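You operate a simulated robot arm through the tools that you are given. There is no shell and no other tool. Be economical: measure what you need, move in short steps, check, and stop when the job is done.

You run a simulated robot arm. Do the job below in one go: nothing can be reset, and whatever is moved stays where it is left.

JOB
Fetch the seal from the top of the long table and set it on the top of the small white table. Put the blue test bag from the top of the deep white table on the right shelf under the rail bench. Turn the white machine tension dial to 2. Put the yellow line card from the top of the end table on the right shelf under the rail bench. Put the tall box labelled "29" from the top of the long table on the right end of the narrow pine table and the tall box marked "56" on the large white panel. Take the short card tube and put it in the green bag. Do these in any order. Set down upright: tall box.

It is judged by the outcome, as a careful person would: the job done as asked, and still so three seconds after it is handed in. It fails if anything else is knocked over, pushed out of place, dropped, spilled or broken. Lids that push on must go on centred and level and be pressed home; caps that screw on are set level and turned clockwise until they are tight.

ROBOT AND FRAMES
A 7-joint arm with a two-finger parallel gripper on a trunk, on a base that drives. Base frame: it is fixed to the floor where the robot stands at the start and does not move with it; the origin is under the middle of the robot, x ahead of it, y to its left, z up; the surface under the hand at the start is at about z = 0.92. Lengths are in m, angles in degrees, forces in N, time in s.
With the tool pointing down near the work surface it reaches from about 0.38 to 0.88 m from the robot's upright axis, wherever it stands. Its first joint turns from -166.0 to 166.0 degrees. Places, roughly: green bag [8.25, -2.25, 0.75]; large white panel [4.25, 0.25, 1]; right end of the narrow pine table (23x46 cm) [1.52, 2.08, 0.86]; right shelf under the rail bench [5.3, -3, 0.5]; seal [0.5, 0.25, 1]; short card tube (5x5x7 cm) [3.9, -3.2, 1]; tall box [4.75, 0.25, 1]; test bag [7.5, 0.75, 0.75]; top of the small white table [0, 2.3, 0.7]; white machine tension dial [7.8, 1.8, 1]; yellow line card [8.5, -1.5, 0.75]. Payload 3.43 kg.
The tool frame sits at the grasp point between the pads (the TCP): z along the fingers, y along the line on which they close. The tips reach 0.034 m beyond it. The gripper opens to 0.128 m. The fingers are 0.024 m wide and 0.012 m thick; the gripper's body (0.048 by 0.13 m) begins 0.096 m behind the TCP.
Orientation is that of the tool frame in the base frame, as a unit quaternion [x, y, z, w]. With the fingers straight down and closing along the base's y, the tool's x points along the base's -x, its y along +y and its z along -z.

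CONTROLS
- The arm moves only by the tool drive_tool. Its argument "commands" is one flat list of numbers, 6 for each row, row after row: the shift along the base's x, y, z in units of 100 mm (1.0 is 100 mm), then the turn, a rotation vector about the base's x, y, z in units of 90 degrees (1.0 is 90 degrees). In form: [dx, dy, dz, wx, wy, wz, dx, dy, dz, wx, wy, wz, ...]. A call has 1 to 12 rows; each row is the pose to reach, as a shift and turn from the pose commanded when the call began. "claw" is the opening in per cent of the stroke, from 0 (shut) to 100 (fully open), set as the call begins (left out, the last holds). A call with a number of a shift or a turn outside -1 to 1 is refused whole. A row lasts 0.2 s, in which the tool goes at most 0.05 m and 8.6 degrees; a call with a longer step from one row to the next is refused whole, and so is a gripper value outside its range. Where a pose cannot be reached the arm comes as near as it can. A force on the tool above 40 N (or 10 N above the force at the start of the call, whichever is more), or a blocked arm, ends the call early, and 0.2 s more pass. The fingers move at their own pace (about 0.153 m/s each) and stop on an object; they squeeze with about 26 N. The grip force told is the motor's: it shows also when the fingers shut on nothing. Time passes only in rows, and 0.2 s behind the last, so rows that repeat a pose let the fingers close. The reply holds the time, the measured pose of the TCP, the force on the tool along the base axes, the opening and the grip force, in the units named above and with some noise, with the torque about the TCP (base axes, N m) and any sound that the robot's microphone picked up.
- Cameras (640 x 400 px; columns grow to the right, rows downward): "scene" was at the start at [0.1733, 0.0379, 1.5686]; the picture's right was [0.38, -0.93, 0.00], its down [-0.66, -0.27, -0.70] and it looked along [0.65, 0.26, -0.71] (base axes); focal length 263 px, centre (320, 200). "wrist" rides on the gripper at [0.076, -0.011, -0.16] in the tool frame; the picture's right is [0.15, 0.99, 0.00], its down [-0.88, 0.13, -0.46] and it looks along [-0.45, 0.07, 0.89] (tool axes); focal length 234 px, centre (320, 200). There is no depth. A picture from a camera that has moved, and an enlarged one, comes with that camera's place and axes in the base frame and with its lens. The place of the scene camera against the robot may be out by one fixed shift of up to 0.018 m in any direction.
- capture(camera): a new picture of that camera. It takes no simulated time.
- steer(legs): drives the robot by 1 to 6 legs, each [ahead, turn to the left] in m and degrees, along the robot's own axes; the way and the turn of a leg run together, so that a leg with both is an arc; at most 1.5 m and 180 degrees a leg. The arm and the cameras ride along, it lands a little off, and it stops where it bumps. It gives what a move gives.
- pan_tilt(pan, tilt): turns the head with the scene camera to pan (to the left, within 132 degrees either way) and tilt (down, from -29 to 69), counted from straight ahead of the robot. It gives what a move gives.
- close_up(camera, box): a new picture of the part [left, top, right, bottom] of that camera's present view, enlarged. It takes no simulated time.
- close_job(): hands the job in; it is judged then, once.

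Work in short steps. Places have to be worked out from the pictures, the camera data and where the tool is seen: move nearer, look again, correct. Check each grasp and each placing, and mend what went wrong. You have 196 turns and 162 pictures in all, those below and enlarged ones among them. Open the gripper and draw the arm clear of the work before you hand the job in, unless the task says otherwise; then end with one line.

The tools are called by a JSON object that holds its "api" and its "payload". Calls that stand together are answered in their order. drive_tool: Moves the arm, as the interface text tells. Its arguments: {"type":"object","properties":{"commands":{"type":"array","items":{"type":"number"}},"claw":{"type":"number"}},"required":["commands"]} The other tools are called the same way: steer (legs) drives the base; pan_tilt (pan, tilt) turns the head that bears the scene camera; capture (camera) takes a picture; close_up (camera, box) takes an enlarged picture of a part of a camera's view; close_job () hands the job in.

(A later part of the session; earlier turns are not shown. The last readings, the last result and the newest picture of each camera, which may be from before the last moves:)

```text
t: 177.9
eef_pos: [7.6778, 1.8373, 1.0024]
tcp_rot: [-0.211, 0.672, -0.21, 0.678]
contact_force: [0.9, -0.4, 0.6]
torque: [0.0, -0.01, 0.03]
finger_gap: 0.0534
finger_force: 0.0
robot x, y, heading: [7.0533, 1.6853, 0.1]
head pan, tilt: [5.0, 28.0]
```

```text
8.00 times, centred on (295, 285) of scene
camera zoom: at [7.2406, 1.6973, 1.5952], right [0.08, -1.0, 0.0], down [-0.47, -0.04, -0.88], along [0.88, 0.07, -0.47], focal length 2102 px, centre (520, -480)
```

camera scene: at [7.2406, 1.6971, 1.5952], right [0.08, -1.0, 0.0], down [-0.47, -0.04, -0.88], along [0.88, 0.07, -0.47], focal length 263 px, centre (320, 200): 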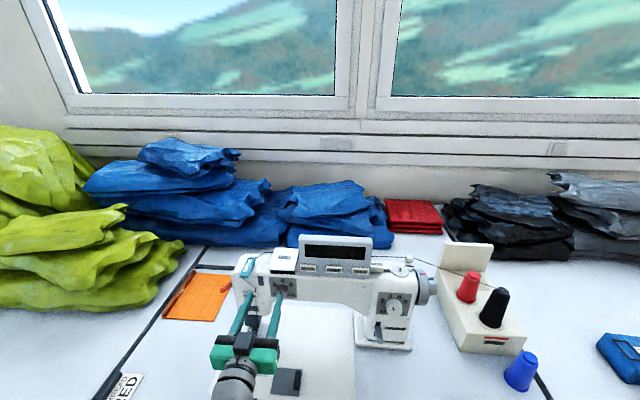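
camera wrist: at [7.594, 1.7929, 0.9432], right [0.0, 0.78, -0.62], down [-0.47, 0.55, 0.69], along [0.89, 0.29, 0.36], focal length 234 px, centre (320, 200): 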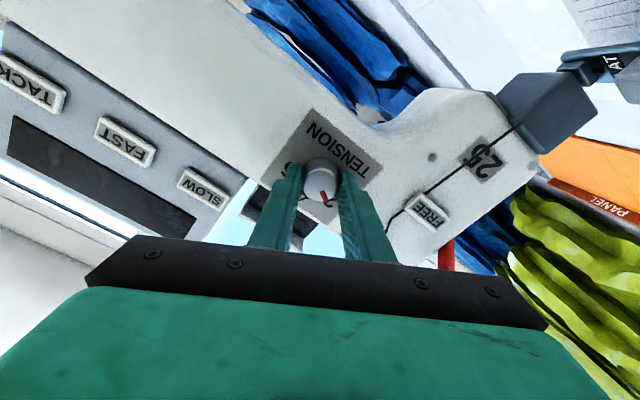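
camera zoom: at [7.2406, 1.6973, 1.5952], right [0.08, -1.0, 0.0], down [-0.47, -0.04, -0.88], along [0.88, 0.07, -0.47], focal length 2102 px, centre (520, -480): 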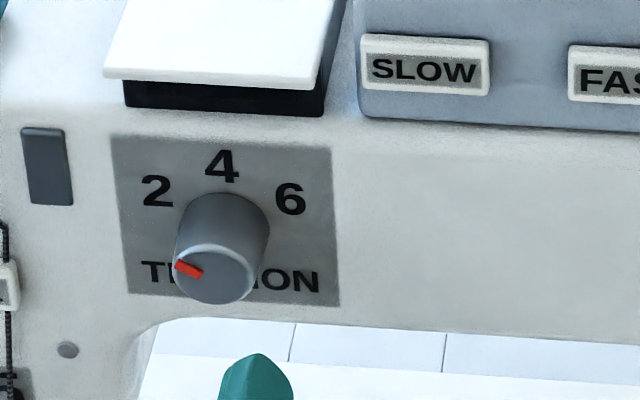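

The pointer stands at 2 (measured ~60°). I back the base off, then turn the hand back to pointing down.

{"api": "steer", "payload": {"legs": [[-0.45, 0]]}}

{"api": "drive_tool", "payload": {"commands": [0, -0.2, 0.2, 0.09, 0, 0, 0, -0.4, 0.4, 0.18, 0, 0, 0, -0.6, 0.6, 0.27, 0, 0, 0, -0.8, 0.8, 0.36, 0, 0, 0, -1, 1, 0.384, 0, 0]}}

{"api": "drive_tool", "payload": {"commands": [-0.08, 0, 0.1, 0, 0.09, 0, -0.16, 0, 0.2, 0, 0.18, 0, -0.24, 0, 0.3, 0, 0.27, 0, -0.32, 0, 0.4, 0, 0.36, 0, -0.4, 0, 0.5, 0, 0.45, 0, -0.48, 0, 0.6, 0, 0.54, 0, -0.56, 0, 0.7, 0, 0.63, 0, -0.64, 0, 0.8, 0, 0.72, 0, -0.72, 0, 0.9, 0, 0.81, 0, -0.8, 0, 1, 0, 0.9, 0, -0.9, 0, 1, 0, 0.96, 0, -1, 0, 1, 0, 1, 0], "claw": 100}}

{"api": "pan_tilt", "payload": {"pan": -35, "tilt": 30}}

{"api": "capture", "payload": {"camera": "scene"}}

```text
t: 180.7
eef_pos: [7.2286, 1.8411, 1.0037]
tcp_rot: [-0.211, 0.672, -0.209, 0.678]
contact_force: [0.5, 0.3, 0.1]
torque: [0.03, 0.02, -0.04]
finger_gap: 0.0542
finger_force: 0.0
robot x, y, heading: [6.6031, 1.6852, -0.4]
head pan, tilt: [5.0, 28.0]
```

```text
t: 181.9
eef_pos: [7.2291, 1.7408, 1.1025]
tcp_rot: [0.001, 0.704, 0.0, 0.71]
contact_force: [-0.2, -1.2, 0.0]
torque: [-0.01, 0.03, 0.03]
finger_gap: 0.0539
finger_force: 0.0
robot x, y, heading: [6.6007, 1.6812, -0.4]
head pan, tilt: [5.0, 28.0]
```

```text
t: 184.5
eef_pos: [7.2006, 1.7381, 1.1536]
tcp_rot: [0.001, 0.862, -0.004, 0.506]
contact_force: [0.0, 0.1, 0.2]
torque: [-0.04, -0.03, -0.03]
finger_gap: 0.1278
finger_force: 0.0
out of reach, approached as far as the arm can: row 4, 5, 6, 7, 8, 9, 10, 11, 12
robot x, y, heading: [6.5985, 1.6843, -0.4]
head pan, tilt: [5.0, 28.0]
```

```text
t: 185.5
eef_pos: [7.2, 1.737, 1.1522]
tcp_rot: [0.001, 0.863, -0.003, 0.506]
contact_force: [-0.2, 0.1, 0.4]
torque: [0.01, -0.02, -0.02]
finger_gap: 0.1283
finger_force: 0.1
robot x, y, heading: [6.6058, 1.6868, -0.2]
head pan, tilt: [-35.0, 30.0]
```

```text
98 pictures are left
camera scene: at [6.7732, 1.6393, 1.592], right [-0.58, -0.82, 0.0], down [-0.41, 0.29, -0.87], along [0.71, -0.5, -0.5], focal length 263 px, centre (320, 200)
```

scene: 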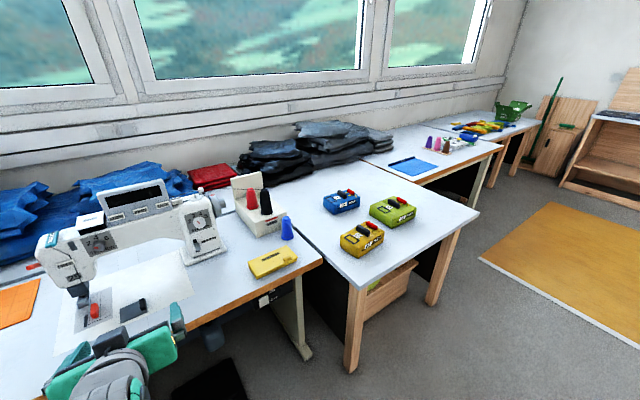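

The hand is only partly turned (arm near a limit there). I shift it to the right and up, where the turn worked before.

{"api": "drive_tool", "payload": {"commands": [0, -0.4, 0.1, 0, 0, 0, 0, -0.8, 0.3, 0, 0, 0, 0, -1, 0.5, 0, 0, 0]}}

{"api": "drive_tool", "payload": {"commands": [0, -0.4, 0, 0, 0, 0, 0, -0.8, 0, 0, 0, 0, 0, -1, 0, 0, 0, 0]}}

{"api": "drive_tool", "payload": {"commands": [-0.1, 0, 0.02, 0, 0.09, 0, -0.2, 0, 0.04, 0, 0.18, 0, -0.3, 0, 0.06, 0, 0.27, 0, -0.4, 0, 0.08, 0, 0.36, 0, -0.5, 0, 0.1, 0, 0.45, 0, -0.6, 0, 0.1, 0, 0.54, 0, -0.7, 0, 0.1, 0, 0.63, 0, -0.7, 0, 0.1, 0, 0.675, 0]}}

{"api": "pan_tilt", "payload": {"pan": 40, "tilt": 69}}

{"api": "capture", "payload": {"camera": "scene"}}

```text
t: 186.3
eef_pos: [7.1989, 1.637, 1.2032]
tcp_rot: [0.002, 0.863, -0.004, 0.506]
contact_force: [1.4, -0.3, -0.2]
torque: [0.03, 0.0, 0.04]
finger_gap: 0.1275
finger_force: 0.0
robot x, y, heading: [6.6047, 1.6812, -0.4]
head pan, tilt: [-35.0, 30.0]
```

```text
t: 187.1
eef_pos: [7.2012, 1.5381, 1.2043]
tcp_rot: [0.001, 0.863, -0.004, 0.506]
contact_force: [0.3, -0.2, -0.5]
torque: [-0.03, -0.01, -0.03]
finger_gap: 0.1278
finger_force: 0.1
robot x, y, heading: [6.6035, 1.6837, -0.3]
head pan, tilt: [-35.0, 30.0]
```

```text
t: 188.9
eef_pos: [7.131, 1.5379, 1.214]
tcp_rot: [0.0, 1.0, -0.005, 0.0]
contact_force: [0.7, 0.8, -0.4]
torque: [0.01, -0.01, -0.01]
finger_gap: 0.1283
finger_force: 0.1
robot x, y, heading: [6.6024, 1.6838, -0.3]
head pan, tilt: [-35.0, 30.0]
```

```text
t: 190.4
eef_pos: [7.132, 1.538, 1.2157]
tcp_rot: [-0.001, 1.0, -0.004, 0.0]
contact_force: [0.0, 0.3, -0.5]
torque: [0.01, 0.02, 0.0]
finger_gap: 0.1279
finger_force: 0.0
robot x, y, heading: [6.6042, 1.6878, -0.4]
head pan, tilt: [40.0, 68.8]
```

```text
97 pictures are left
camera scene: at [6.7425, 1.7272, 1.5405], right [0.64, -0.77, 0.0], down [-0.72, -0.59, -0.36], along [0.28, 0.23, -0.93], focal length 263 px, centre (320, 200)
```

scene: 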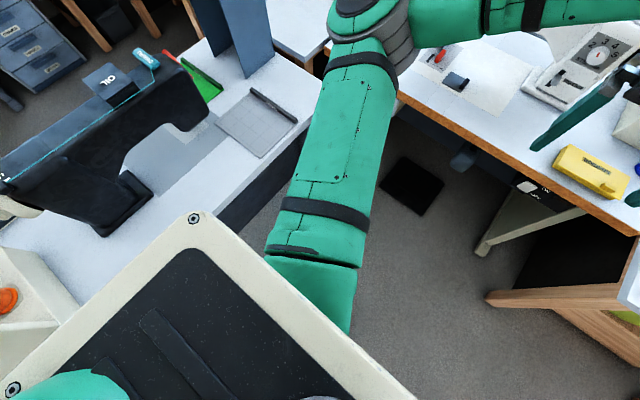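

The robot's deck front edge seems only ~0.1 m ahead of its axis. I look straight down ahead to see the base footprint, to know how near it may stand.

{"api": "pan_tilt", "payload": {"pan": -30, "tilt": 69}}

{"api": "capture", "payload": {"camera": "scene"}}

```text
t: 191.8
eef_pos: [7.1316, 1.5371, 1.2149]
tcp_rot: [-0.001, 1.0, -0.004, 0.001]
contact_force: [0.3, 0.0, 0.2]
torque: [-0.03, -0.03, -0.01]
finger_gap: 0.1281
finger_force: 0.1
robot x, y, heading: [6.6014, 1.6818, -0.0]
head pan, tilt: [-30.0, 68.8]
```

```text
96 pictures are left
camera scene: at [6.7477, 1.6633, 1.5405], right [-0.5, -0.86, 0.0], down [-0.81, 0.47, -0.36], along [0.31, -0.18, -0.93], focal length 263 px, centre (320, 200)
```

scene: 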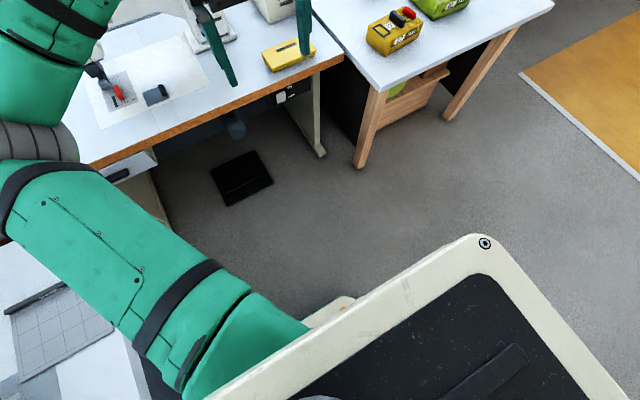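

The base front is only about 0.13 m ahead of the axis, so the robot can stand close. I drive to about [7.0, 0.74] facing the deep white table.

{"api": "steer", "payload": {"legs": [[0, -85], [0.95, 0], [0, 85], [0.3, 0]]}}

{"api": "pan_tilt", "payload": {"pan": 0, "tilt": 45}}

{"api": "capture", "payload": {"camera": "scene"}}

{"api": "capture", "payload": {"camera": "wrist"}}

```text
t: 195.7
eef_pos: [6.6027, 1.1186, 1.2144]
tcp_rot: [0.607, 0.795, -0.004, -0.001]
contact_force: [0.0, -0.8, 0.3]
torque: [0.02, 0.05, 0.01]
finger_gap: 0.1281
finger_force: 0.0
robot x, y, heading: [6.6109, 1.6704, -66.5]
head pan, tilt: [-30.0, 68.8]
stopped in leg 1: the robot was blocked; the commanded pose is now the measured one
```

```text
t: 196.6
eef_pos: [6.604, 1.1183, 1.2143]
tcp_rot: [0.606, 0.795, -0.004, 0.0]
contact_force: [0.5, -0.1, 0.3]
torque: [-0.01, 0.0, 0.01]
finger_gap: 0.1279
finger_force: 0.1
robot x, y, heading: [6.6089, 1.6701, -66.7]
head pan, tilt: [0.0, 45.0]
```

```text
95 pictures are left
camera scene: at [6.676, 1.5057, 1.5693], right [-0.92, -0.4, 0.0], down [-0.28, 0.65, -0.71], along [0.28, -0.65, -0.71], focal length 263 px, centre (320, 200)
```

scene: 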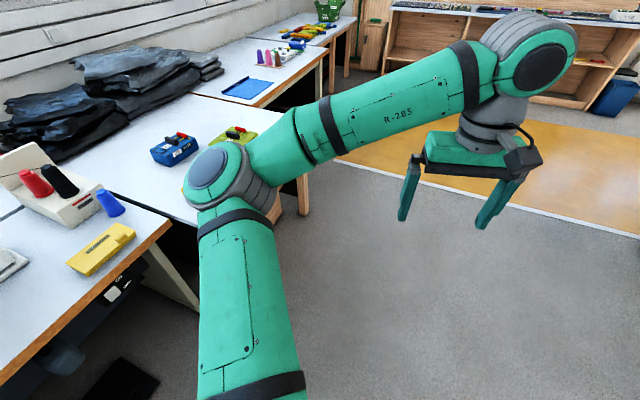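

```text
94 pictures are left
camera wrist: at [6.5739, 1.1888, 1.3753], right [0.92, 0.4, -0.01], down [0.36, -0.81, 0.46], along [0.18, -0.42, -0.89], focal length 234 px, centre (320, 200)
```

wrist: 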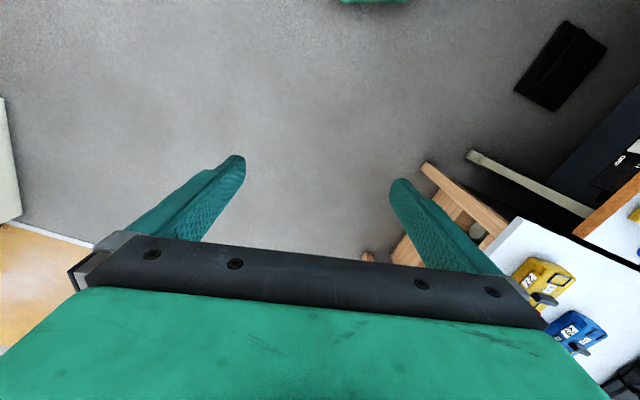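

The robot's rear bumped the black-machine desk while turning; the deck extends further behind than ahead. I drive straight out of there, then turn.

{"api": "steer", "payload": {"legs": [[0.85, 0], [0, 66.5]]}}

{"api": "pan_tilt", "payload": {"pan": 115, "tilt": 25}}

{"api": "capture", "payload": {"camera": "scene"}}

{"api": "pan_tilt", "payload": {"pan": -5, "tilt": 40}}

{"api": "capture", "payload": {"camera": "scene"}}

```text
t: 204.4
eef_pos: [7.446, 0.6695, 1.2151]
tcp_rot: [0.072, 0.997, -0.004, 0.002]
contact_force: [0.6, -0.4, 0.4]
torque: [-0.01, 0.02, 0.03]
finger_gap: 0.128
finger_force: 0.0
robot x, y, heading: [6.9431, 0.8968, -0.1]
head pan, tilt: [0.0, 45.0]
```

```text
t: 206.3
eef_pos: [7.4464, 0.6701, 1.2141]
tcp_rot: [0.072, 0.997, -0.004, 0.001]
contact_force: [0.5, 0.1, 0.0]
torque: [0.02, 0.02, -0.05]
finger_gap: 0.1281
finger_force: 0.1
robot x, y, heading: [6.9417, 0.8911, -0.1]
head pan, tilt: [115.0, 25.0]
```

```text
93 pictures are left
camera scene: at [7.0026, 0.9857, 1.6], right [0.91, 0.42, 0.0], down [0.18, -0.38, -0.91], along [-0.38, 0.82, -0.42], focal length 263 px, centre (320, 200)
```

scene: 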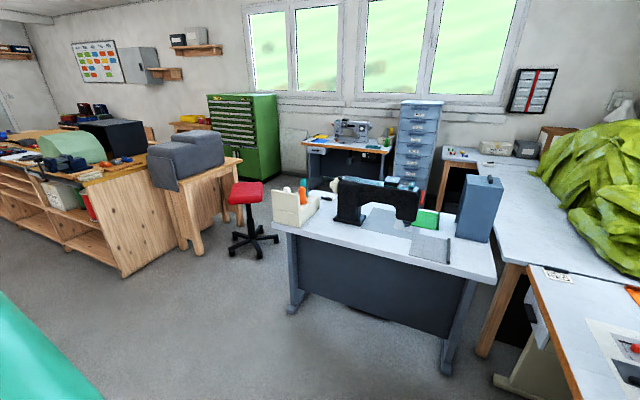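

```text
t: 208.3
eef_pos: [7.4454, 0.6703, 1.2144]
tcp_rot: [0.072, 0.997, -0.004, 0.001]
contact_force: [-0.1, 0.3, -0.7]
torque: [-0.01, -0.01, -0.01]
finger_gap: 0.1284
finger_force: 0.1
robot x, y, heading: [6.9404, 0.8946, -0.2]
head pan, tilt: [-5.0, 40.0]
```

```text
92 pictures are left
camera scene: at [7.126, 0.8945, 1.5767], right [-0.09, -1.0, 0.0], down [-0.64, 0.06, -0.77], along [0.76, -0.07, -0.64], focal length 263 px, centre (320, 200)
```

scene: 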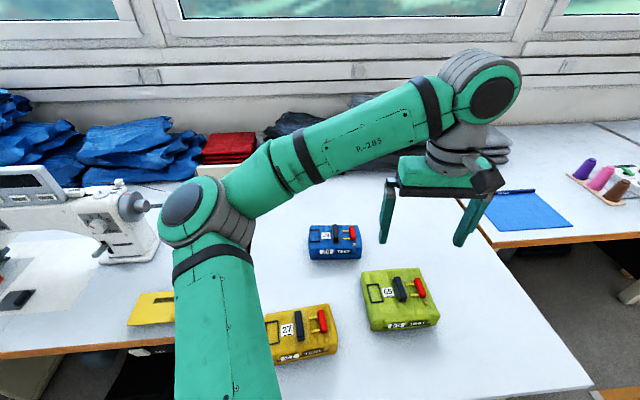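

Nothing was upset on the black desk. The blue test bag lies near [7.8, 0.78]; I zoom in on it.

{"api": "close_up", "payload": {"camera": "scene", "box": [280, 200, 460, 340]}}

{"api": "capture", "payload": {"camera": "wrist"}}

```text
2.86 times, centred on (370, 270) of scene
camera zoom: at [7.126, 0.8945, 1.5767], right [-0.09, -1.0, 0.0], down [-0.64, 0.06, -0.77], along [0.76, -0.07, -0.64], focal length 751 px, centre (177, 0)
```

zoom: 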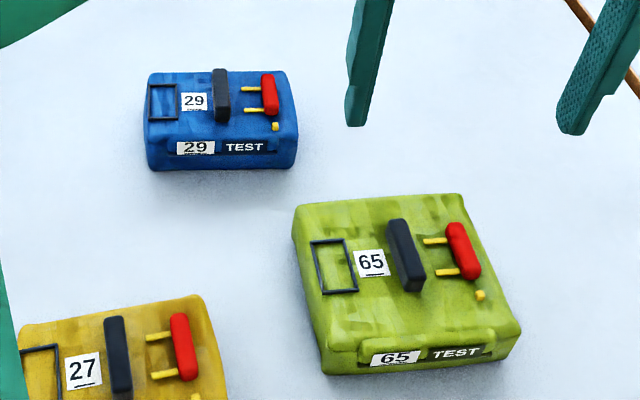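

```text
90 pictures are left
camera wrist: at [7.3684, 0.6707, 1.3753], right [0.0, 1.0, -0.01], down [0.89, 0.01, 0.46], along [0.46, -0.01, -0.89], focal length 234 px, centre (320, 200)
```

wrist: 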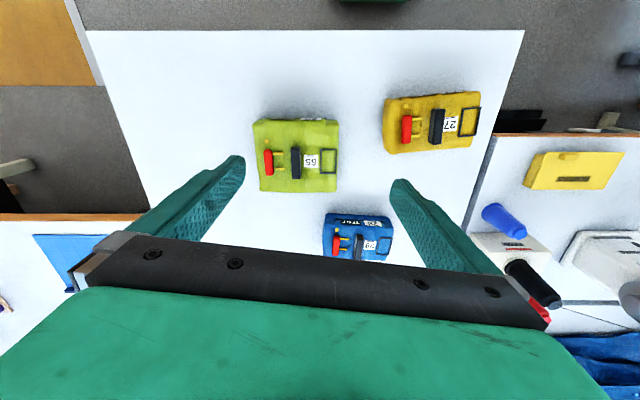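

Before choosing the grasp I look at the rail bench's shelves from here.

{"api": "pan_tilt", "payload": {"pan": -112, "tilt": 15}}

{"api": "capture", "payload": {"camera": "scene"}}

{"api": "close_up", "payload": {"camera": "scene", "box": [220, 130, 460, 280]}}

```text
t: 210.2
eef_pos: [7.4457, 0.6709, 1.2151]
tcp_rot: [0.072, 0.997, -0.003, 0.001]
contact_force: [0.1, 0.1, 0.7]
torque: [0.0, 0.03, 0.02]
finger_gap: 0.1279
finger_force: 0.1
robot x, y, heading: [6.9438, 0.8933, -0.1]
head pan, tilt: [-112.0, 15.0]
```

```text
89 pictures are left
camera scene: at [7.0062, 0.8155, 1.6162], right [-0.93, 0.38, 0.0], down [0.1, 0.24, -0.97], along [-0.36, -0.89, -0.26], focal length 263 px, centre (320, 200)
```

scene: 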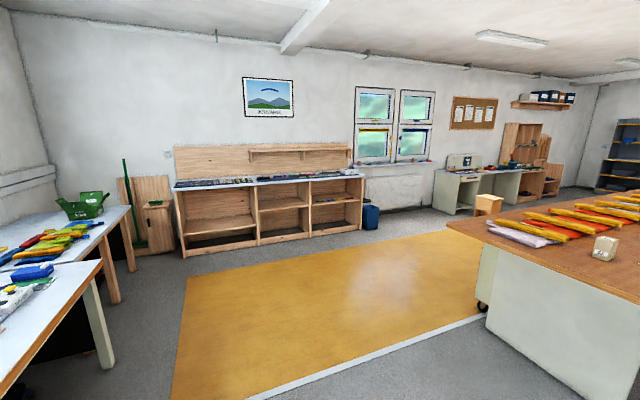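

```text
2.67 times, centred on (340, 205) of scene
camera zoom: at [7.0062, 0.8155, 1.6162], right [-0.93, 0.38, 0.0], down [0.1, 0.24, -0.97], along [-0.36, -0.89, -0.26], focal length 701 px, centre (267, 187)
```

zoom: 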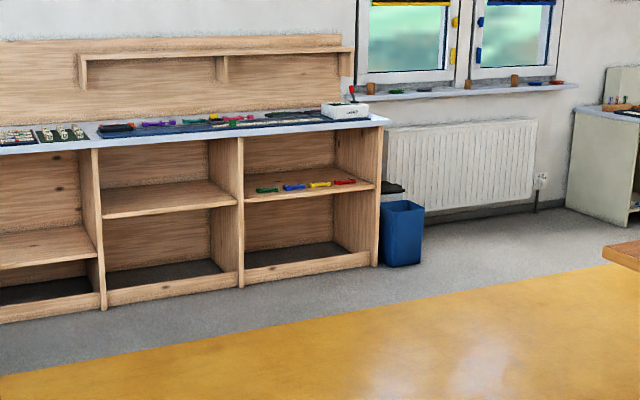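

The right bay's shelf at z≈0.5 has a wide opening, so a forward-tilted grasp on the bag's black handle will allow insertion. I move 0.12 m nearer, then tilt the tool 45° forward and square its yaw.

{"api": "steer", "payload": {"legs": [[0.12, 0]]}}

{"api": "drive_tool", "payload": {"commands": [0, 0.2, -0.2, 0, 0, 0.09, 0, 0.4, -0.5, 0, 0, 0.092, 0, 0.8, -0.6, 0, 0, 0.092, 0, 1, -0.6, 0, 0, 0.092], "claw": 50}}

{"api": "drive_tool", "payload": {"commands": [0, 0, 0, 0, -0.09, 0, 0, 0, 0, 0, -0.18, 0, 0, 0, 0, 0, -0.27, 0, 0, 0, 0, 0, -0.36, 0, 0, 0, 0, 0, -0.45, 0, 0, 0, 0, 0, -0.5, 0, 0, 0, 0, 0, -0.5, 0]}}

{"api": "capture", "payload": {"camera": "wrist"}}

{"api": "pan_tilt", "payload": {"pan": -5, "tilt": 40}}

{"api": "capture", "payload": {"camera": "scene"}}

```text
t: 211.4
eef_pos: [7.5665, 0.6696, 1.2156]
tcp_rot: [0.072, 0.997, -0.003, 0.001]
contact_force: [-0.4, -1.0, 0.4]
torque: [0.01, 0.01, 0.02]
finger_gap: 0.1282
finger_force: 0.1
robot x, y, heading: [7.0625, 0.8932, -0.0]
head pan, tilt: [-112.0, 15.0]
```

```text
t: 212.4
eef_pos: [7.5666, 0.7677, 1.1546]
tcp_rot: [0.001, 1.0, -0.004, 0.001]
contact_force: [0.0, -1.2, -0.6]
torque: [0.03, -0.02, -0.02]
finger_gap: 0.0642
finger_force: 0.1
robot x, y, heading: [7.0654, 0.8948, -0.3]
head pan, tilt: [-112.0, 15.0]
```

```text
t: 214.0
eef_pos: [7.5744, 0.7658, 1.1591]
tcp_rot: [0.001, 0.924, -0.002, 0.384]
contact_force: [-0.9, -1.6, -0.1]
torque: [-0.04, 0.02, 0.02]
finger_gap: 0.0641
finger_force: 0.1
out of reach, approached as far as the arm can: row 6, 7
robot x, y, heading: [7.0681, 0.8946, -0.0]
head pan, tilt: [-112.0, 15.0]
```

```text
87 pictures are left
camera wrist: at [7.4077, 0.7549, 1.2178], right [-0.1, 0.99, -0.11], down [0.3, 0.13, 0.94], along [0.95, 0.06, -0.31], focal length 234 px, centre (320, 200)
```

wrist: 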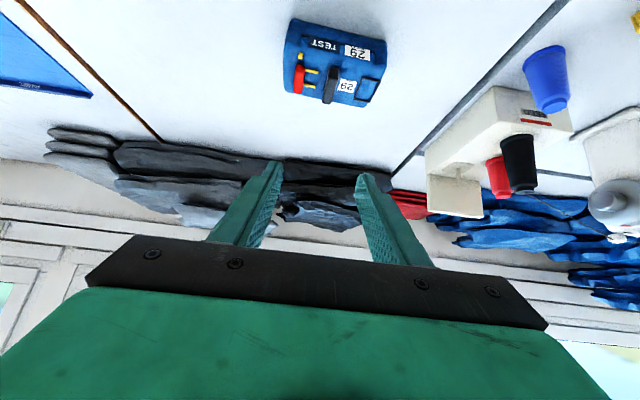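

```text
t: 215.9
eef_pos: [7.5747, 0.7656, 1.1581]
tcp_rot: [0.002, 0.924, -0.003, 0.383]
contact_force: [0.1, 0.0, 0.4]
torque: [0.0, 0.0, 0.0]
finger_gap: 0.0642
finger_force: 0.2
robot x, y, heading: [7.0615, 0.8975, 0.1]
head pan, tilt: [-5.0, 40.0]
```

```text
86 pictures are left
camera scene: at [7.2467, 0.894, 1.5767], right [-0.09, -1.0, 0.0], down [-0.64, 0.06, -0.77], along [0.76, -0.07, -0.64], focal length 263 px, centre (320, 200)
```

scene: 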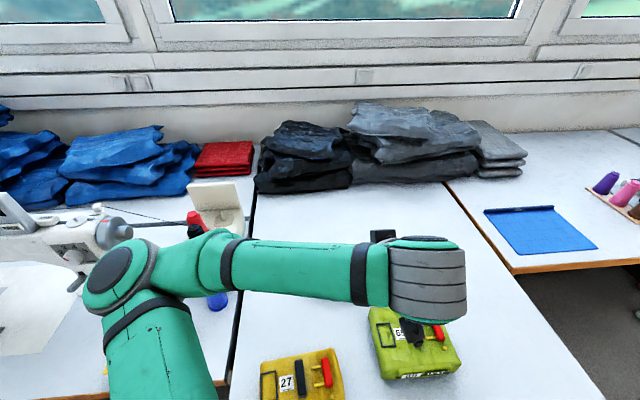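

Tilt is set. Handle at about [7.796, 0.774, 0.84]. I approach to about 10 cm short and look.

{"api": "drive_tool", "payload": {"commands": [0.3, 0.05, -0.3, 0, 0, 0, 0.6, 0.09, -0.6, 0, 0, 0, 0.9, 0.09, -0.9, 0, 0, 0, 1, 0.09, -1, 0, 0, 0]}}

{"api": "drive_tool", "payload": {"commands": [0.2, 0, -0.35, 0, 0, 0, 0.35, 0, -0.8, 0, 0, 0, 0.35, 0, -0.8, 0, 0, 0]}}

{"api": "capture", "payload": {"camera": "wrist"}}

{"api": "close_up", "payload": {"camera": "scene", "box": [240, 200, 460, 340]}}

```text
t: 216.9
eef_pos: [7.6753, 0.7726, 1.0586]
tcp_rot: [0.002, 0.924, -0.003, 0.384]
contact_force: [-0.9, 0.4, 0.1]
torque: [0.02, -0.04, -0.01]
finger_gap: 0.0639
finger_force: 0.1
robot x, y, heading: [7.0625, 0.8936, -0.3]
head pan, tilt: [-5.0, 40.0]
```

```text
t: 217.7
eef_pos: [7.7091, 0.7736, 0.9782]
tcp_rot: [0.001, 0.924, -0.002, 0.383]
contact_force: [-0.3, -0.4, -0.4]
torque: [0.04, 0.01, 0.0]
finger_gap: 0.0641
finger_force: 0.0
robot x, y, heading: [7.0642, 0.8975, -0.1]
head pan, tilt: [-5.0, 40.0]
```

```text
85 pictures are left
camera wrist: at [7.5429, 0.7638, 1.038], right [-0.1, 0.99, -0.11], down [0.3, 0.13, 0.95], along [0.95, 0.06, -0.31], focal length 234 px, centre (320, 200)
```

wrist: 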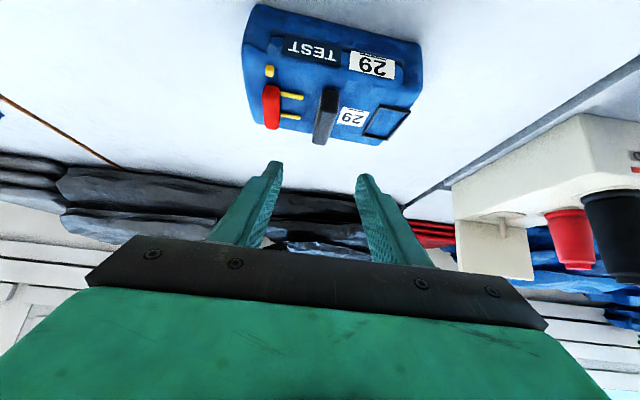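

```text
2.86 times, centred on (350, 270) of scene
camera zoom: at [7.2468, 0.8941, 1.5767], right [-0.09, -1.0, 0.0], down [-0.64, 0.06, -0.77], along [0.76, -0.07, -0.64], focal length 751 px, centre (234, 0)
```

zoom: 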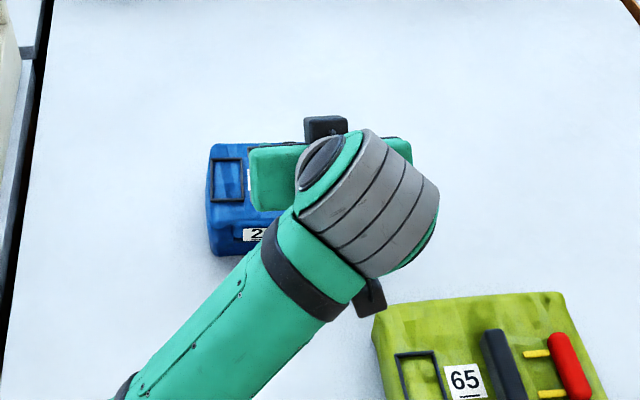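

{"api": "close_up", "payload": {"camera": "wrist", "box": [230, 0, 440, 150]}}

```text
2.67 times, centred on (335, 75) of wrist
camera zoom: at [7.5429, 0.7638, 1.038], right [-0.1, 0.99, -0.11], down [0.3, 0.13, 0.95], along [0.95, 0.06, -0.31], focal length 624 px, centre (280, 533)
```

zoom: 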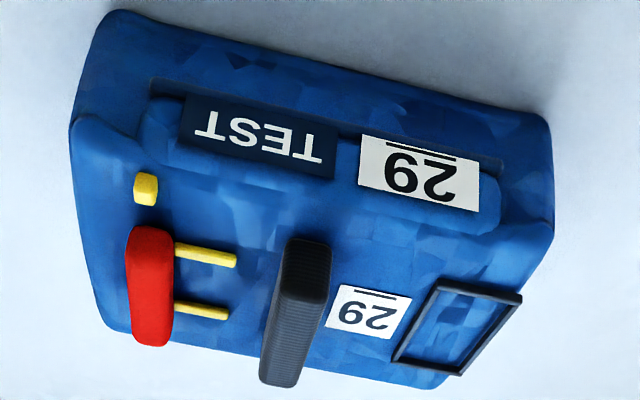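

Handle runs along x at y≈0.775, about 2.6 cm thick, top ≈0.85; yellow pins lie ~3.2 cm to one side. I narrow the gap to 40 mm and go down around the handle.

{"api": "drive_tool", "payload": {"commands": [0.2, 0.01, -0.3, 0, 0, 0, 0.4, 0.01, -0.6, 0, 0, 0, 0.6, 0.01, -0.8, 0, 0, 0, 0.6, 0.01, -0.8, 0, 0, 0], "claw": 32}}

{"api": "capture", "payload": {"camera": "wrist"}}

```text
t: 218.7
eef_pos: [7.771, 0.7779, 0.8976]
tcp_rot: [0.002, 0.924, -0.003, 0.382]
contact_force: [0.1, -1.4, -1.7]
torque: [-0.08, 0.1, -0.2]
finger_gap: 0.042
finger_force: 0.7
robot x, y, heading: [7.0679, 0.9126, -0.3]
head pan, tilt: [-5.0, 40.0]
```

```text
82 pictures are left
camera wrist: at [7.6046, 0.7666, 0.9567], right [-0.1, 0.99, -0.11], down [0.3, 0.13, 0.94], along [0.95, 0.06, -0.31], focal length 234 px, centre (320, 200)
```

wrist: 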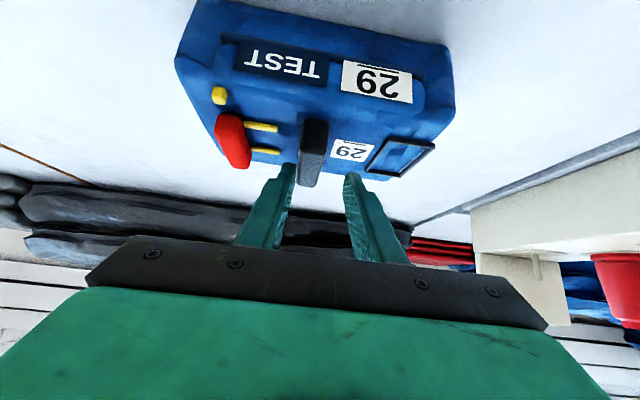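

The tool ended about 4 mm left of commanded, with the base reading odd; I hold and re-read.

{"api": "drive_tool", "payload": {"commands": [0, 0, 0, 0, 0, 0]}}

{"api": "close_up", "payload": {"camera": "wrist", "box": [220, 80, 420, 230]}}

{"api": "capture", "payload": {"camera": "scene"}}

```text
t: 219.1
eef_pos: [7.7674, 0.7907, 0.8966]
tcp_rot: [0.006, 0.923, -0.005, 0.384]
contact_force: [-0.8, -0.7, 0.2]
torque: [0.01, -0.03, 0.01]
finger_gap: 0.0408
finger_force: 0.0
robot x, y, heading: [7.063, 0.9171, -0.6]
head pan, tilt: [-5.0, 40.0]
```

```text
2.67 times, centred on (320, 155) of wrist
camera zoom: at [7.6006, 0.7816, 0.9572], right [-0.09, 0.99, -0.11], down [0.3, 0.13, 0.94], along [0.95, 0.05, -0.31], focal length 624 px, centre (320, 320)
```

zoom: 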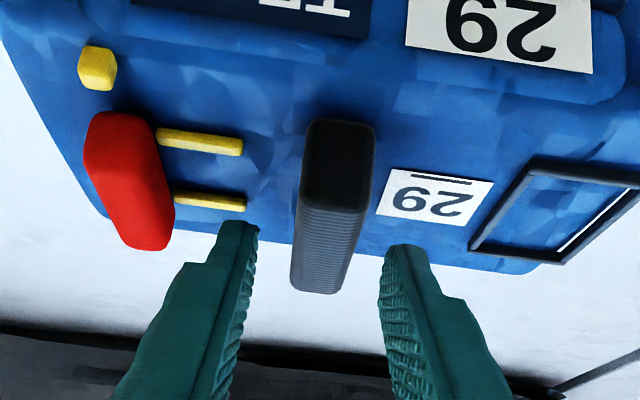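

```text
80 pictures are left
camera scene: at [7.2463, 0.9137, 1.5766], right [-0.09, -1.0, 0.0], down [-0.64, 0.06, -0.77], along [0.76, -0.07, -0.64], focal length 263 px, centre (320, 200)
```

scene: 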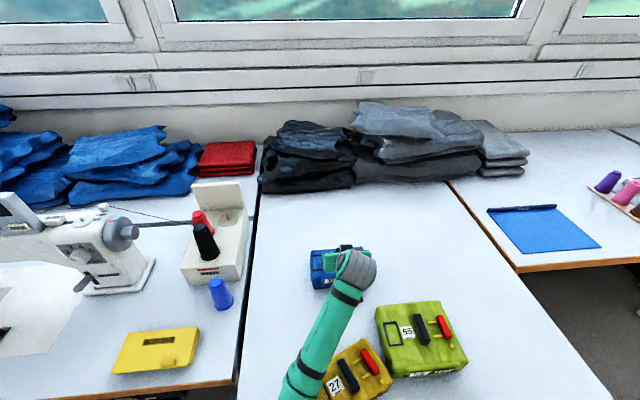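

The arm's elbow hung low in this posture and has pushed the yellow bag (27) about 0.11 m sideways; I'll have to put that back at about [7.455, 0.917]. First I withdraw upward along the way I came.

{"api": "drive_tool", "payload": {"commands": [-0.1, 0, 0.3, 0, 0, 0, -0.3, 0, 0.6, 0, 0, 0, -0.5, 0, 0.9, 0, 0, 0]}}

{"api": "drive_tool", "payload": {"commands": [-0.3, 0, 0.3, 0, 0, 0, -0.6, 0, 0.6, 0, 0, 0, -1, 0, 0.9, 0, 0, 0, -1, 0, 1, 0, 0, 0]}}

{"api": "drive_tool", "payload": {"commands": [-0.1, 0, 0.2, 0, 0, 0, -0.3, 0, 0.5, 0, 0, 0, -0.4, 0, 0.8, 0, 0, 0], "claw": 100}}

{"api": "capture", "payload": {"camera": "scene"}}

```text
t: 219.9
eef_pos: [7.7182, 0.7938, 0.9893]
tcp_rot: [0.003, 0.923, -0.004, 0.384]
contact_force: [-0.2, -0.5, 0.5]
torque: [-0.03, 0.02, 0.0]
finger_gap: 0.041
finger_force: 0.1
robot x, y, heading: [7.0637, 0.9141, -0.5]
head pan, tilt: [-5.0, 40.0]
```

```text
t: 220.9
eef_pos: [7.6814, 0.7922, 1.0243]
tcp_rot: [0.003, 0.924, -0.003, 0.383]
contact_force: [0.2, 0.5, -0.2]
torque: [-0.06, 0.04, -0.04]
finger_gap: 0.0409
finger_force: 0.0
out of reach, approached as far as the arm can: row 2, 3, 4
robot x, y, heading: [7.0642, 0.9136, -0.0]
head pan, tilt: [-5.0, 40.0]
```

```text
t: 221.9
eef_pos: [7.6634, 0.8772, 1.149]
tcp_rot: [-0.048, 0.901, 0.061, 0.428]
contact_force: [-0.4, -0.9, 0.5]
torque: [0.05, -0.01, 0.02]
finger_gap: 0.128
finger_force: 0.1
out of reach, approached as far as the arm can: row 1, 2
robot x, y, heading: [7.0624, 0.9133, -0.4]
head pan, tilt: [-5.0, 40.0]
stopped in row 3: the arm was blocked; the commanded pose is now the measured one
```

```text
79 pictures are left
camera scene: at [7.2464, 0.9133, 1.5766], right [-0.09, -1.0, 0.0], down [-0.64, 0.06, -0.77], along [0.76, -0.07, -0.64], focal length 263 px, centre (320, 200)
```

scene: 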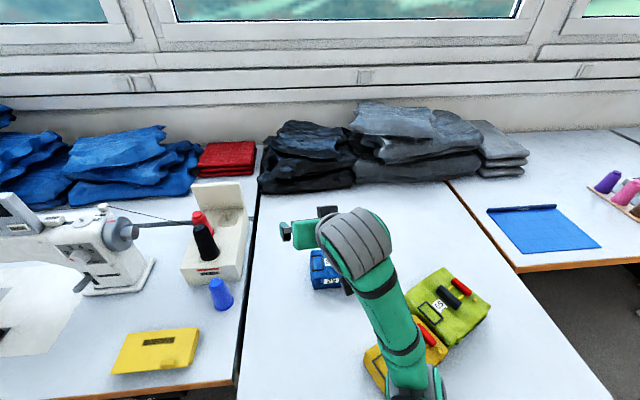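

The elbow has now swung against the yellow and green bags, so I must stop this posture. I raise the tool straight up in a small step and look.

{"api": "drive_tool", "payload": {"commands": [0.1, 0, 0.3, 0, 0, 0, 0.2, 0, 0.6, 0, 0, 0]}}

{"api": "capture", "payload": {"camera": "scene"}}

```text
t: 222.5
eef_pos: [7.6823, 0.8767, 1.2099]
tcp_rot: [-0.047, 0.901, 0.061, 0.428]
contact_force: [0.3, -0.3, -0.4]
torque: [0.02, 0.0, -0.01]
finger_gap: 0.1281
finger_force: 0.0
robot x, y, heading: [7.0604, 0.9162, -0.6]
head pan, tilt: [-5.0, 40.0]
```

```text
78 pictures are left
camera scene: at [7.2464, 0.9135, 1.5766], right [-0.09, -1.0, 0.0], down [-0.64, 0.06, -0.77], along [0.76, -0.07, -0.64], focal length 263 px, centre (320, 200)
```

scene: 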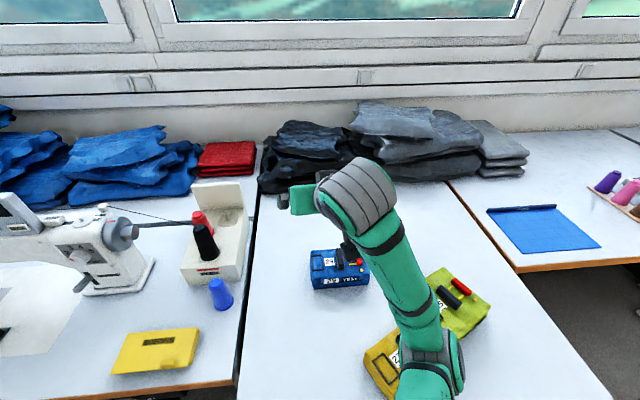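

The elbow rises with the tool. I continue straight up.

{"api": "drive_tool", "payload": {"commands": [0, 0, 0.3, 0, 0, 0, 0, 0, 0.6, 0, 0, 0, 0, 0, 1, 0, 0, 0]}}

{"api": "drive_tool", "payload": {"commands": [0, 0, 0.3, 0, 0, 0, 0, 0, 0.6, 0, 0, 0]}}

{"api": "capture", "payload": {"camera": "scene"}}

```text
t: 223.3
eef_pos: [7.6838, 0.8784, 1.3097]
tcp_rot: [-0.046, 0.901, 0.061, 0.428]
contact_force: [0.4, -0.1, 0.0]
torque: [0.02, -0.02, -0.01]
finger_gap: 0.1283
finger_force: 0.0
robot x, y, heading: [7.0616, 0.9147, -0.4]
head pan, tilt: [-5.0, 40.0]
```

```text
t: 223.9
eef_pos: [7.6834, 0.8779, 1.3699]
tcp_rot: [-0.047, 0.901, 0.061, 0.427]
contact_force: [0.3, 0.4, -0.1]
torque: [0.03, 0.02, 0.03]
finger_gap: 0.1285
finger_force: 0.1
robot x, y, heading: [7.063, 0.9149, -0.1]
head pan, tilt: [-5.0, 40.0]
```

```text
77 pictures are left
camera scene: at [7.2466, 0.9134, 1.5766], right [-0.09, -1.0, 0.0], down [-0.64, 0.06, -0.77], along [0.76, -0.07, -0.64], focal length 263 px, centre (320, 200)
```

scene: 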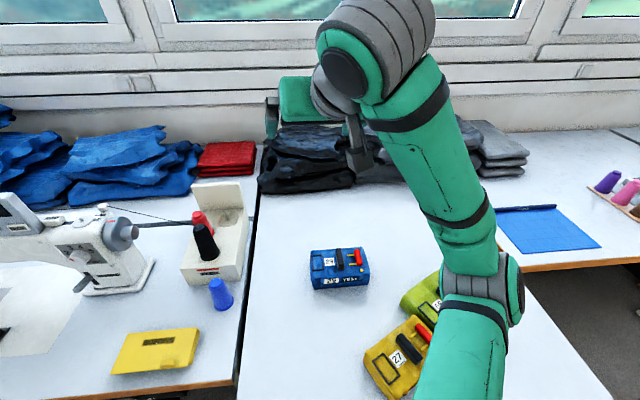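

Now I turn the hand back to vertical here, high above the table.

{"api": "drive_tool", "payload": {"commands": [0, 0, 0, -0.012, 0.084, -0.009, 0, 0, 0, -0.024, 0.168, -0.018, 0, 0, 0, -0.036, 0.252, -0.027, 0, 0, 0, -0.048, 0.336, -0.036, 0, 0, 0, -0.06, 0.42, -0.045, 0, 0, 0, -0.072, 0.504, -0.054, 0, 0, 0, -0.08, 0.562, -0.062, 0, 0, 0, -0.08, 0.562, -0.062]}}

{"api": "capture", "payload": {"camera": "scene"}}

{"api": "capture", "payload": {"camera": "wrist"}}

```text
t: 225.7
eef_pos: [7.6837, 0.8762, 1.3677]
tcp_rot: [0.0, 1.0, 0.0, 0.002]
contact_force: [0.4, -0.5, 0.1]
torque: [0.0, -0.01, 0.01]
finger_gap: 0.1282
finger_force: 0.1
robot x, y, heading: [7.0608, 0.9149, -0.3]
head pan, tilt: [-5.0, 40.0]
```

```text
76 pictures are left
camera scene: at [7.2464, 0.9135, 1.5766], right [-0.09, -1.0, 0.0], down [-0.64, 0.06, -0.77], along [0.76, -0.07, -0.64], focal length 263 px, centre (320, 200)
```

scene: 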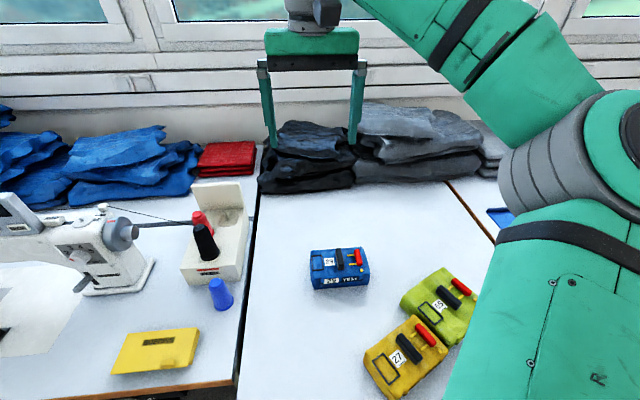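

```text
75 pictures are left
camera wrist: at [7.6069, 0.8653, 1.5297], right [-0.15, 0.99, 0.0], down [0.88, 0.13, 0.46], along [0.45, 0.07, -0.89], focal length 234 px, centre (320, 200)
```

wrist: 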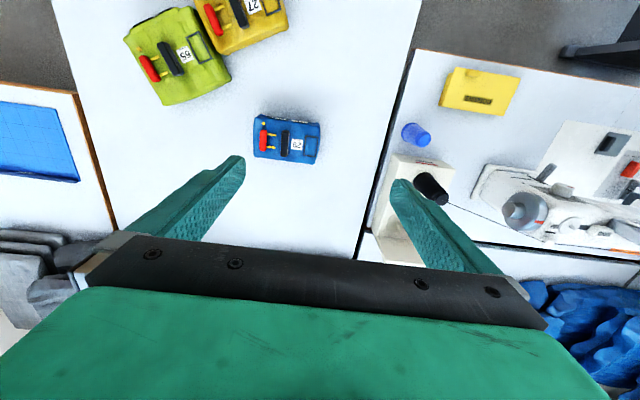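

Hand is vertical, with the elbow high to the right. Blue bag is untouched. Yellow (27) is now at ≈[7.495, 0.662] and green (65) at ≈[7.62, 0.49]; their original handle places were [7.461, 0.918] and [7.542, 0.609]. I'll put yellow back first by its handle; I move above it.

{"api": "drive_tool", "payload": {"commands": [-0.3, -0.3, 0, 0, 0, 0, -0.6, -0.6, 0, 0, 0, 0, -0.9, -0.9, 0, 0, 0, 0], "claw": 45}}

{"api": "drive_tool", "payload": {"commands": [-0.3, -0.3, 0, 0, 0, 0, -0.6, -0.6, 0, 0, 0, 0, -0.9, -0.9, -0.3, 0, 0, 0, -0.9, -0.9, -0.7, 0, 0, 0, -0.9, -0.9, -1, 0, 0, 0]}}

{"api": "capture", "payload": {"camera": "wrist"}}

{"api": "capture", "payload": {"camera": "scene"}}

```text
t: 226.5
eef_pos: [7.594, 0.7867, 1.3682]
tcp_rot: [-0.001, 1.0, 0.0, 0.001]
contact_force: [1.2, 0.5, -0.9]
torque: [-0.05, 0.05, 0.03]
finger_gap: 0.0575
finger_force: 0.1
robot x, y, heading: [7.0624, 0.9152, -0.6]
head pan, tilt: [-5.0, 40.0]
```

```text
refused: row 3 steps farther than a row can; nothing moved
```

```text
74 pictures are left
camera wrist: at [7.5171, 0.7751, 1.5287], right [-0.15, 0.99, 0.0], down [0.88, 0.13, 0.46], along [0.45, 0.07, -0.89], focal length 234 px, centre (320, 200)
```

wrist: 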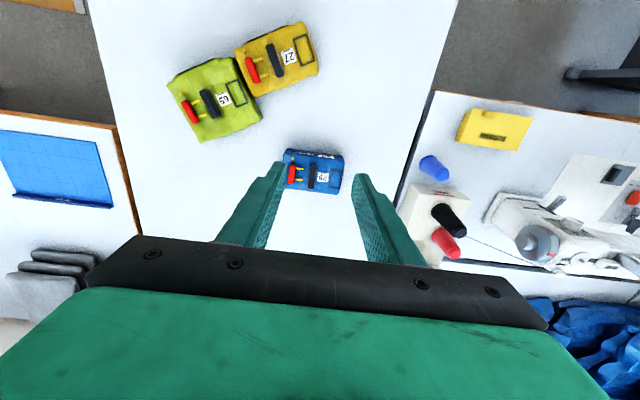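

```text
73 pictures are left
camera scene: at [7.2471, 0.914, 1.5766], right [-0.09, -1.0, 0.0], down [-0.64, 0.06, -0.77], along [0.76, -0.07, -0.64], focal length 263 px, centre (320, 200)
```

scene: 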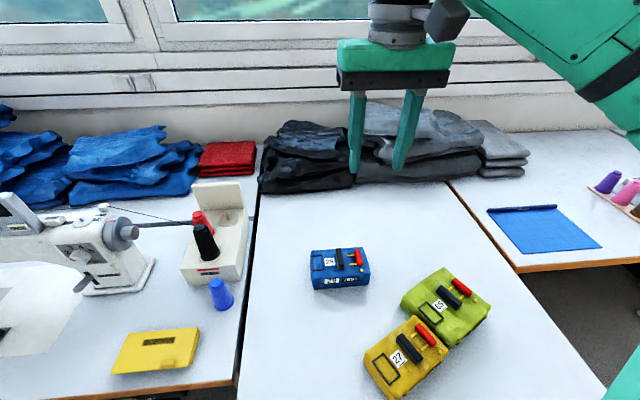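

Yellow's handle is at about [7.490, 0.660] with the bag turned 26.7° (originally 4°, centre [7.459, 0.912]). I go above it, turning the tool 26.7°.

{"api": "drive_tool", "payload": {"commands": [-0.25, -0.3, 0, 0, 0, 0.08, -0.5, -0.6, 0, 0, 0, 0.16, -0.75, -0.9, 0, 0, 0, 0.24, -1, -1, 0, 0, 0, 0.297, -1, -1, -0.4, 0, 0, 0.297, -1, -1, -0.8, 0, 0, 0.297, -1, -1, -1, 0, 0, 0.297], "claw": 36}}

{"api": "drive_tool", "payload": {"commands": [-0.04, -0.27, -0.3, 0, 0, 0, -0.04, -0.27, -0.7, 0, 0, 0, -0.04, -0.27, -1, 0, 0, 0]}}

{"api": "drive_tool", "payload": {"commands": [0, 0, -0.4, 0, 0, 0, 0, 0, -0.8, 0, 0, 0, 0, 0, -1, 0, 0, 0]}}

{"api": "capture", "payload": {"camera": "wrist"}}

{"api": "capture", "payload": {"camera": "scene"}}

```text
t: 228.1
eef_pos: [7.4939, 0.6864, 1.269]
tcp_rot: [-0.231, 0.973, 0.0, 0.003]
contact_force: [0.1, 0.2, 0.1]
torque: [-0.02, -0.02, -0.03]
finger_gap: 0.046
finger_force: 0.1
robot x, y, heading: [7.0659, 0.9125, -0.2]
head pan, tilt: [-5.0, 40.0]
```

```text
t: 228.9
eef_pos: [7.4901, 0.6594, 1.1697]
tcp_rot: [-0.232, 0.973, 0.0, 0.0]
contact_force: [0.7, -0.3, 0.0]
torque: [-0.03, -0.01, -0.01]
finger_gap: 0.0462
finger_force: 0.0
robot x, y, heading: [7.0637, 0.914, -0.5]
head pan, tilt: [-5.0, 40.0]
```

```text
t: 229.7
eef_pos: [7.4893, 0.6599, 1.0688]
tcp_rot: [-0.231, 0.973, 0.001, 0.001]
contact_force: [0.9, 0.2, -0.2]
torque: [0.04, -0.02, -0.02]
finger_gap: 0.0461
finger_force: 0.2
robot x, y, heading: [7.0642, 0.9146, -0.4]
head pan, tilt: [-5.0, 40.0]
```

```text
72 pictures are left
camera wrist: at [7.4263, 0.6148, 1.2289], right [-0.58, 0.82, 0.0], down [0.73, 0.51, 0.46], along [0.37, 0.26, -0.89], focal length 234 px, centre (320, 200)
```

wrist: 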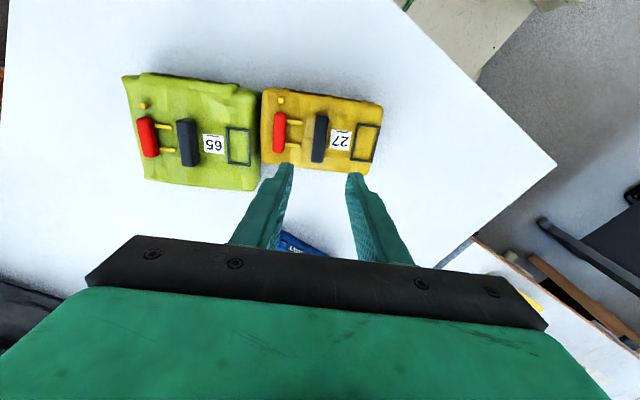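

```text
71 pictures are left
camera scene: at [7.2464, 0.9135, 1.5767], right [-0.09, -1.0, 0.0], down [-0.64, 0.06, -0.77], along [0.76, -0.07, -0.64], focal length 263 px, centre (320, 200)
```

scene: 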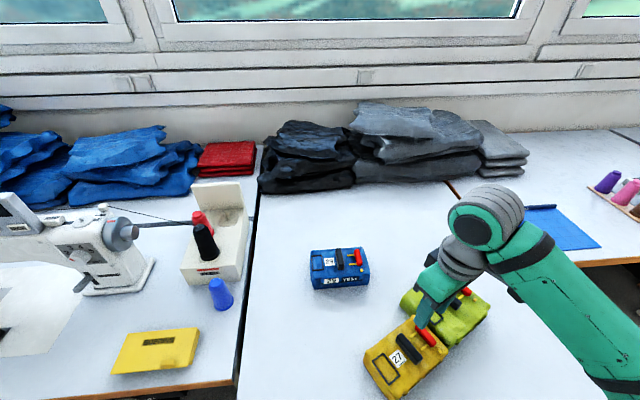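

Aligned with the handle. I lower around it, carefully at the end.

{"api": "drive_tool", "payload": {"commands": [0, 0, -0.4, 0, 0, 0, 0, 0, -0.8, 0, 0, 0, 0, 0, -1, 0, 0, 0]}}

{"api": "drive_tool", "payload": {"commands": [0, 0, -0.4, 0, 0, 0, 0, 0, -0.65, 0, 0, 0]}}

{"api": "capture", "payload": {"camera": "wrist"}}

```text
t: 230.5
eef_pos: [7.4905, 0.6607, 0.9688]
tcp_rot: [-0.231, 0.973, 0.0, 0.0]
contact_force: [0.5, 0.3, 0.6]
torque: [-0.04, 0.01, -0.01]
finger_gap: 0.0461
finger_force: 0.1
robot x, y, heading: [7.0657, 0.9106, -0.3]
head pan, tilt: [-5.0, 40.0]
```

```text
t: 231.1
eef_pos: [7.4884, 0.6592, 0.9042]
tcp_rot: [-0.231, 0.973, -0.001, 0.002]
contact_force: [-0.8, -0.9, 0.6]
torque: [0.03, 0.01, 0.02]
finger_gap: 0.0463
finger_force: 0.0
robot x, y, heading: [7.0604, 0.916, -0.3]
head pan, tilt: [-5.0, 40.0]
```

```text
70 pictures are left
camera wrist: at [7.4263, 0.615, 1.0648], right [-0.58, 0.82, 0.0], down [0.73, 0.51, 0.46], along [0.37, 0.26, -0.89], focal length 234 px, centre (320, 200)
```

wrist: 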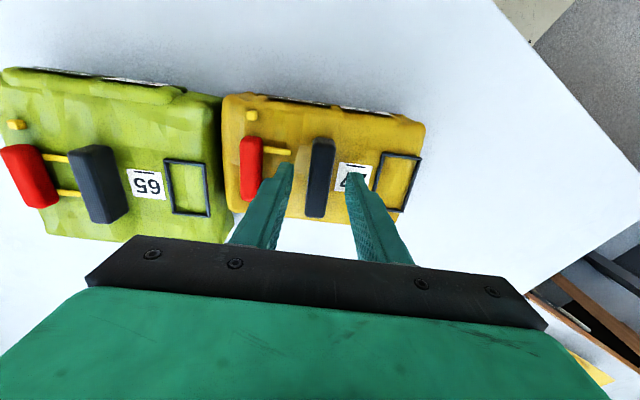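

Centred on the handle. Lower the last 43 mm and close.

{"api": "drive_tool", "payload": {"commands": [0, 0, -0.2, 0, 0, 0, 0, 0, -0.35, 0, 0, 0, 0, 0, -0.42, 0, 0, 0]}}

{"api": "drive_tool", "payload": {"commands": [0, 0, 0, 0, 0, 0, 0, 0, 0, 0, 0, 0], "claw": 0}}

{"api": "drive_tool", "payload": {"commands": [0, 0, 0.3, 0, 0, 0, 0, 0, 0.6, 0, 0, 0]}}

{"api": "capture", "payload": {"camera": "wrist"}}

```text
t: 231.6
eef_pos: [7.4897, 0.6592, 0.8835]
tcp_rot: [-0.232, 0.973, -0.002, 0.004]
contact_force: [-2.8, 1.3, 12.5]
torque: [0.29, 0.39, 0.03]
finger_gap: 0.0477
finger_force: 2.3
robot x, y, heading: [7.0625, 0.918, -0.5]
head pan, tilt: [-5.0, 40.0]
stopped in row 2: the force on the tool passed its limit at 75 N (the readings are from after the stop); the commanded pose is now the measured one
```

```text
t: 232.2
eef_pos: [7.4908, 0.657, 0.8845]
tcp_rot: [-0.23, 0.973, -0.003, 0.005]
contact_force: [6.2, -7.6, 18.6]
torque: [0.26, 0.29, 0.08]
finger_gap: 0.0197
finger_force: 26.0
robot x, y, heading: [7.0633, 0.9133, -0.5]
head pan, tilt: [-5.0, 40.0]
```

```text
t: 232.8
eef_pos: [7.4903, 0.659, 0.9442]
tcp_rot: [-0.232, 0.973, -0.001, 0.003]
contact_force: [0.2, 0.1, -7.5]
torque: [-0.01, 0.03, 0.01]
finger_gap: 0.02
finger_force: 26.2
robot x, y, heading: [7.065, 0.9145, -0.3]
head pan, tilt: [-5.0, 40.0]
```

```text
69 pictures are left
camera wrist: at [7.4261, 0.6143, 1.1039], right [-0.58, 0.82, 0.0], down [0.72, 0.51, 0.46], along [0.38, 0.26, -0.89], focal length 234 px, centre (320, 200)
```

wrist: 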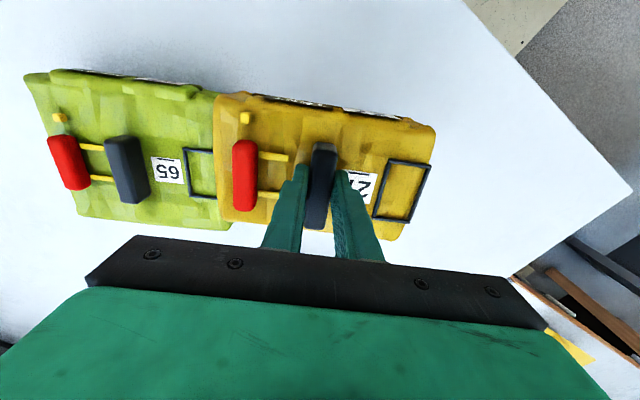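

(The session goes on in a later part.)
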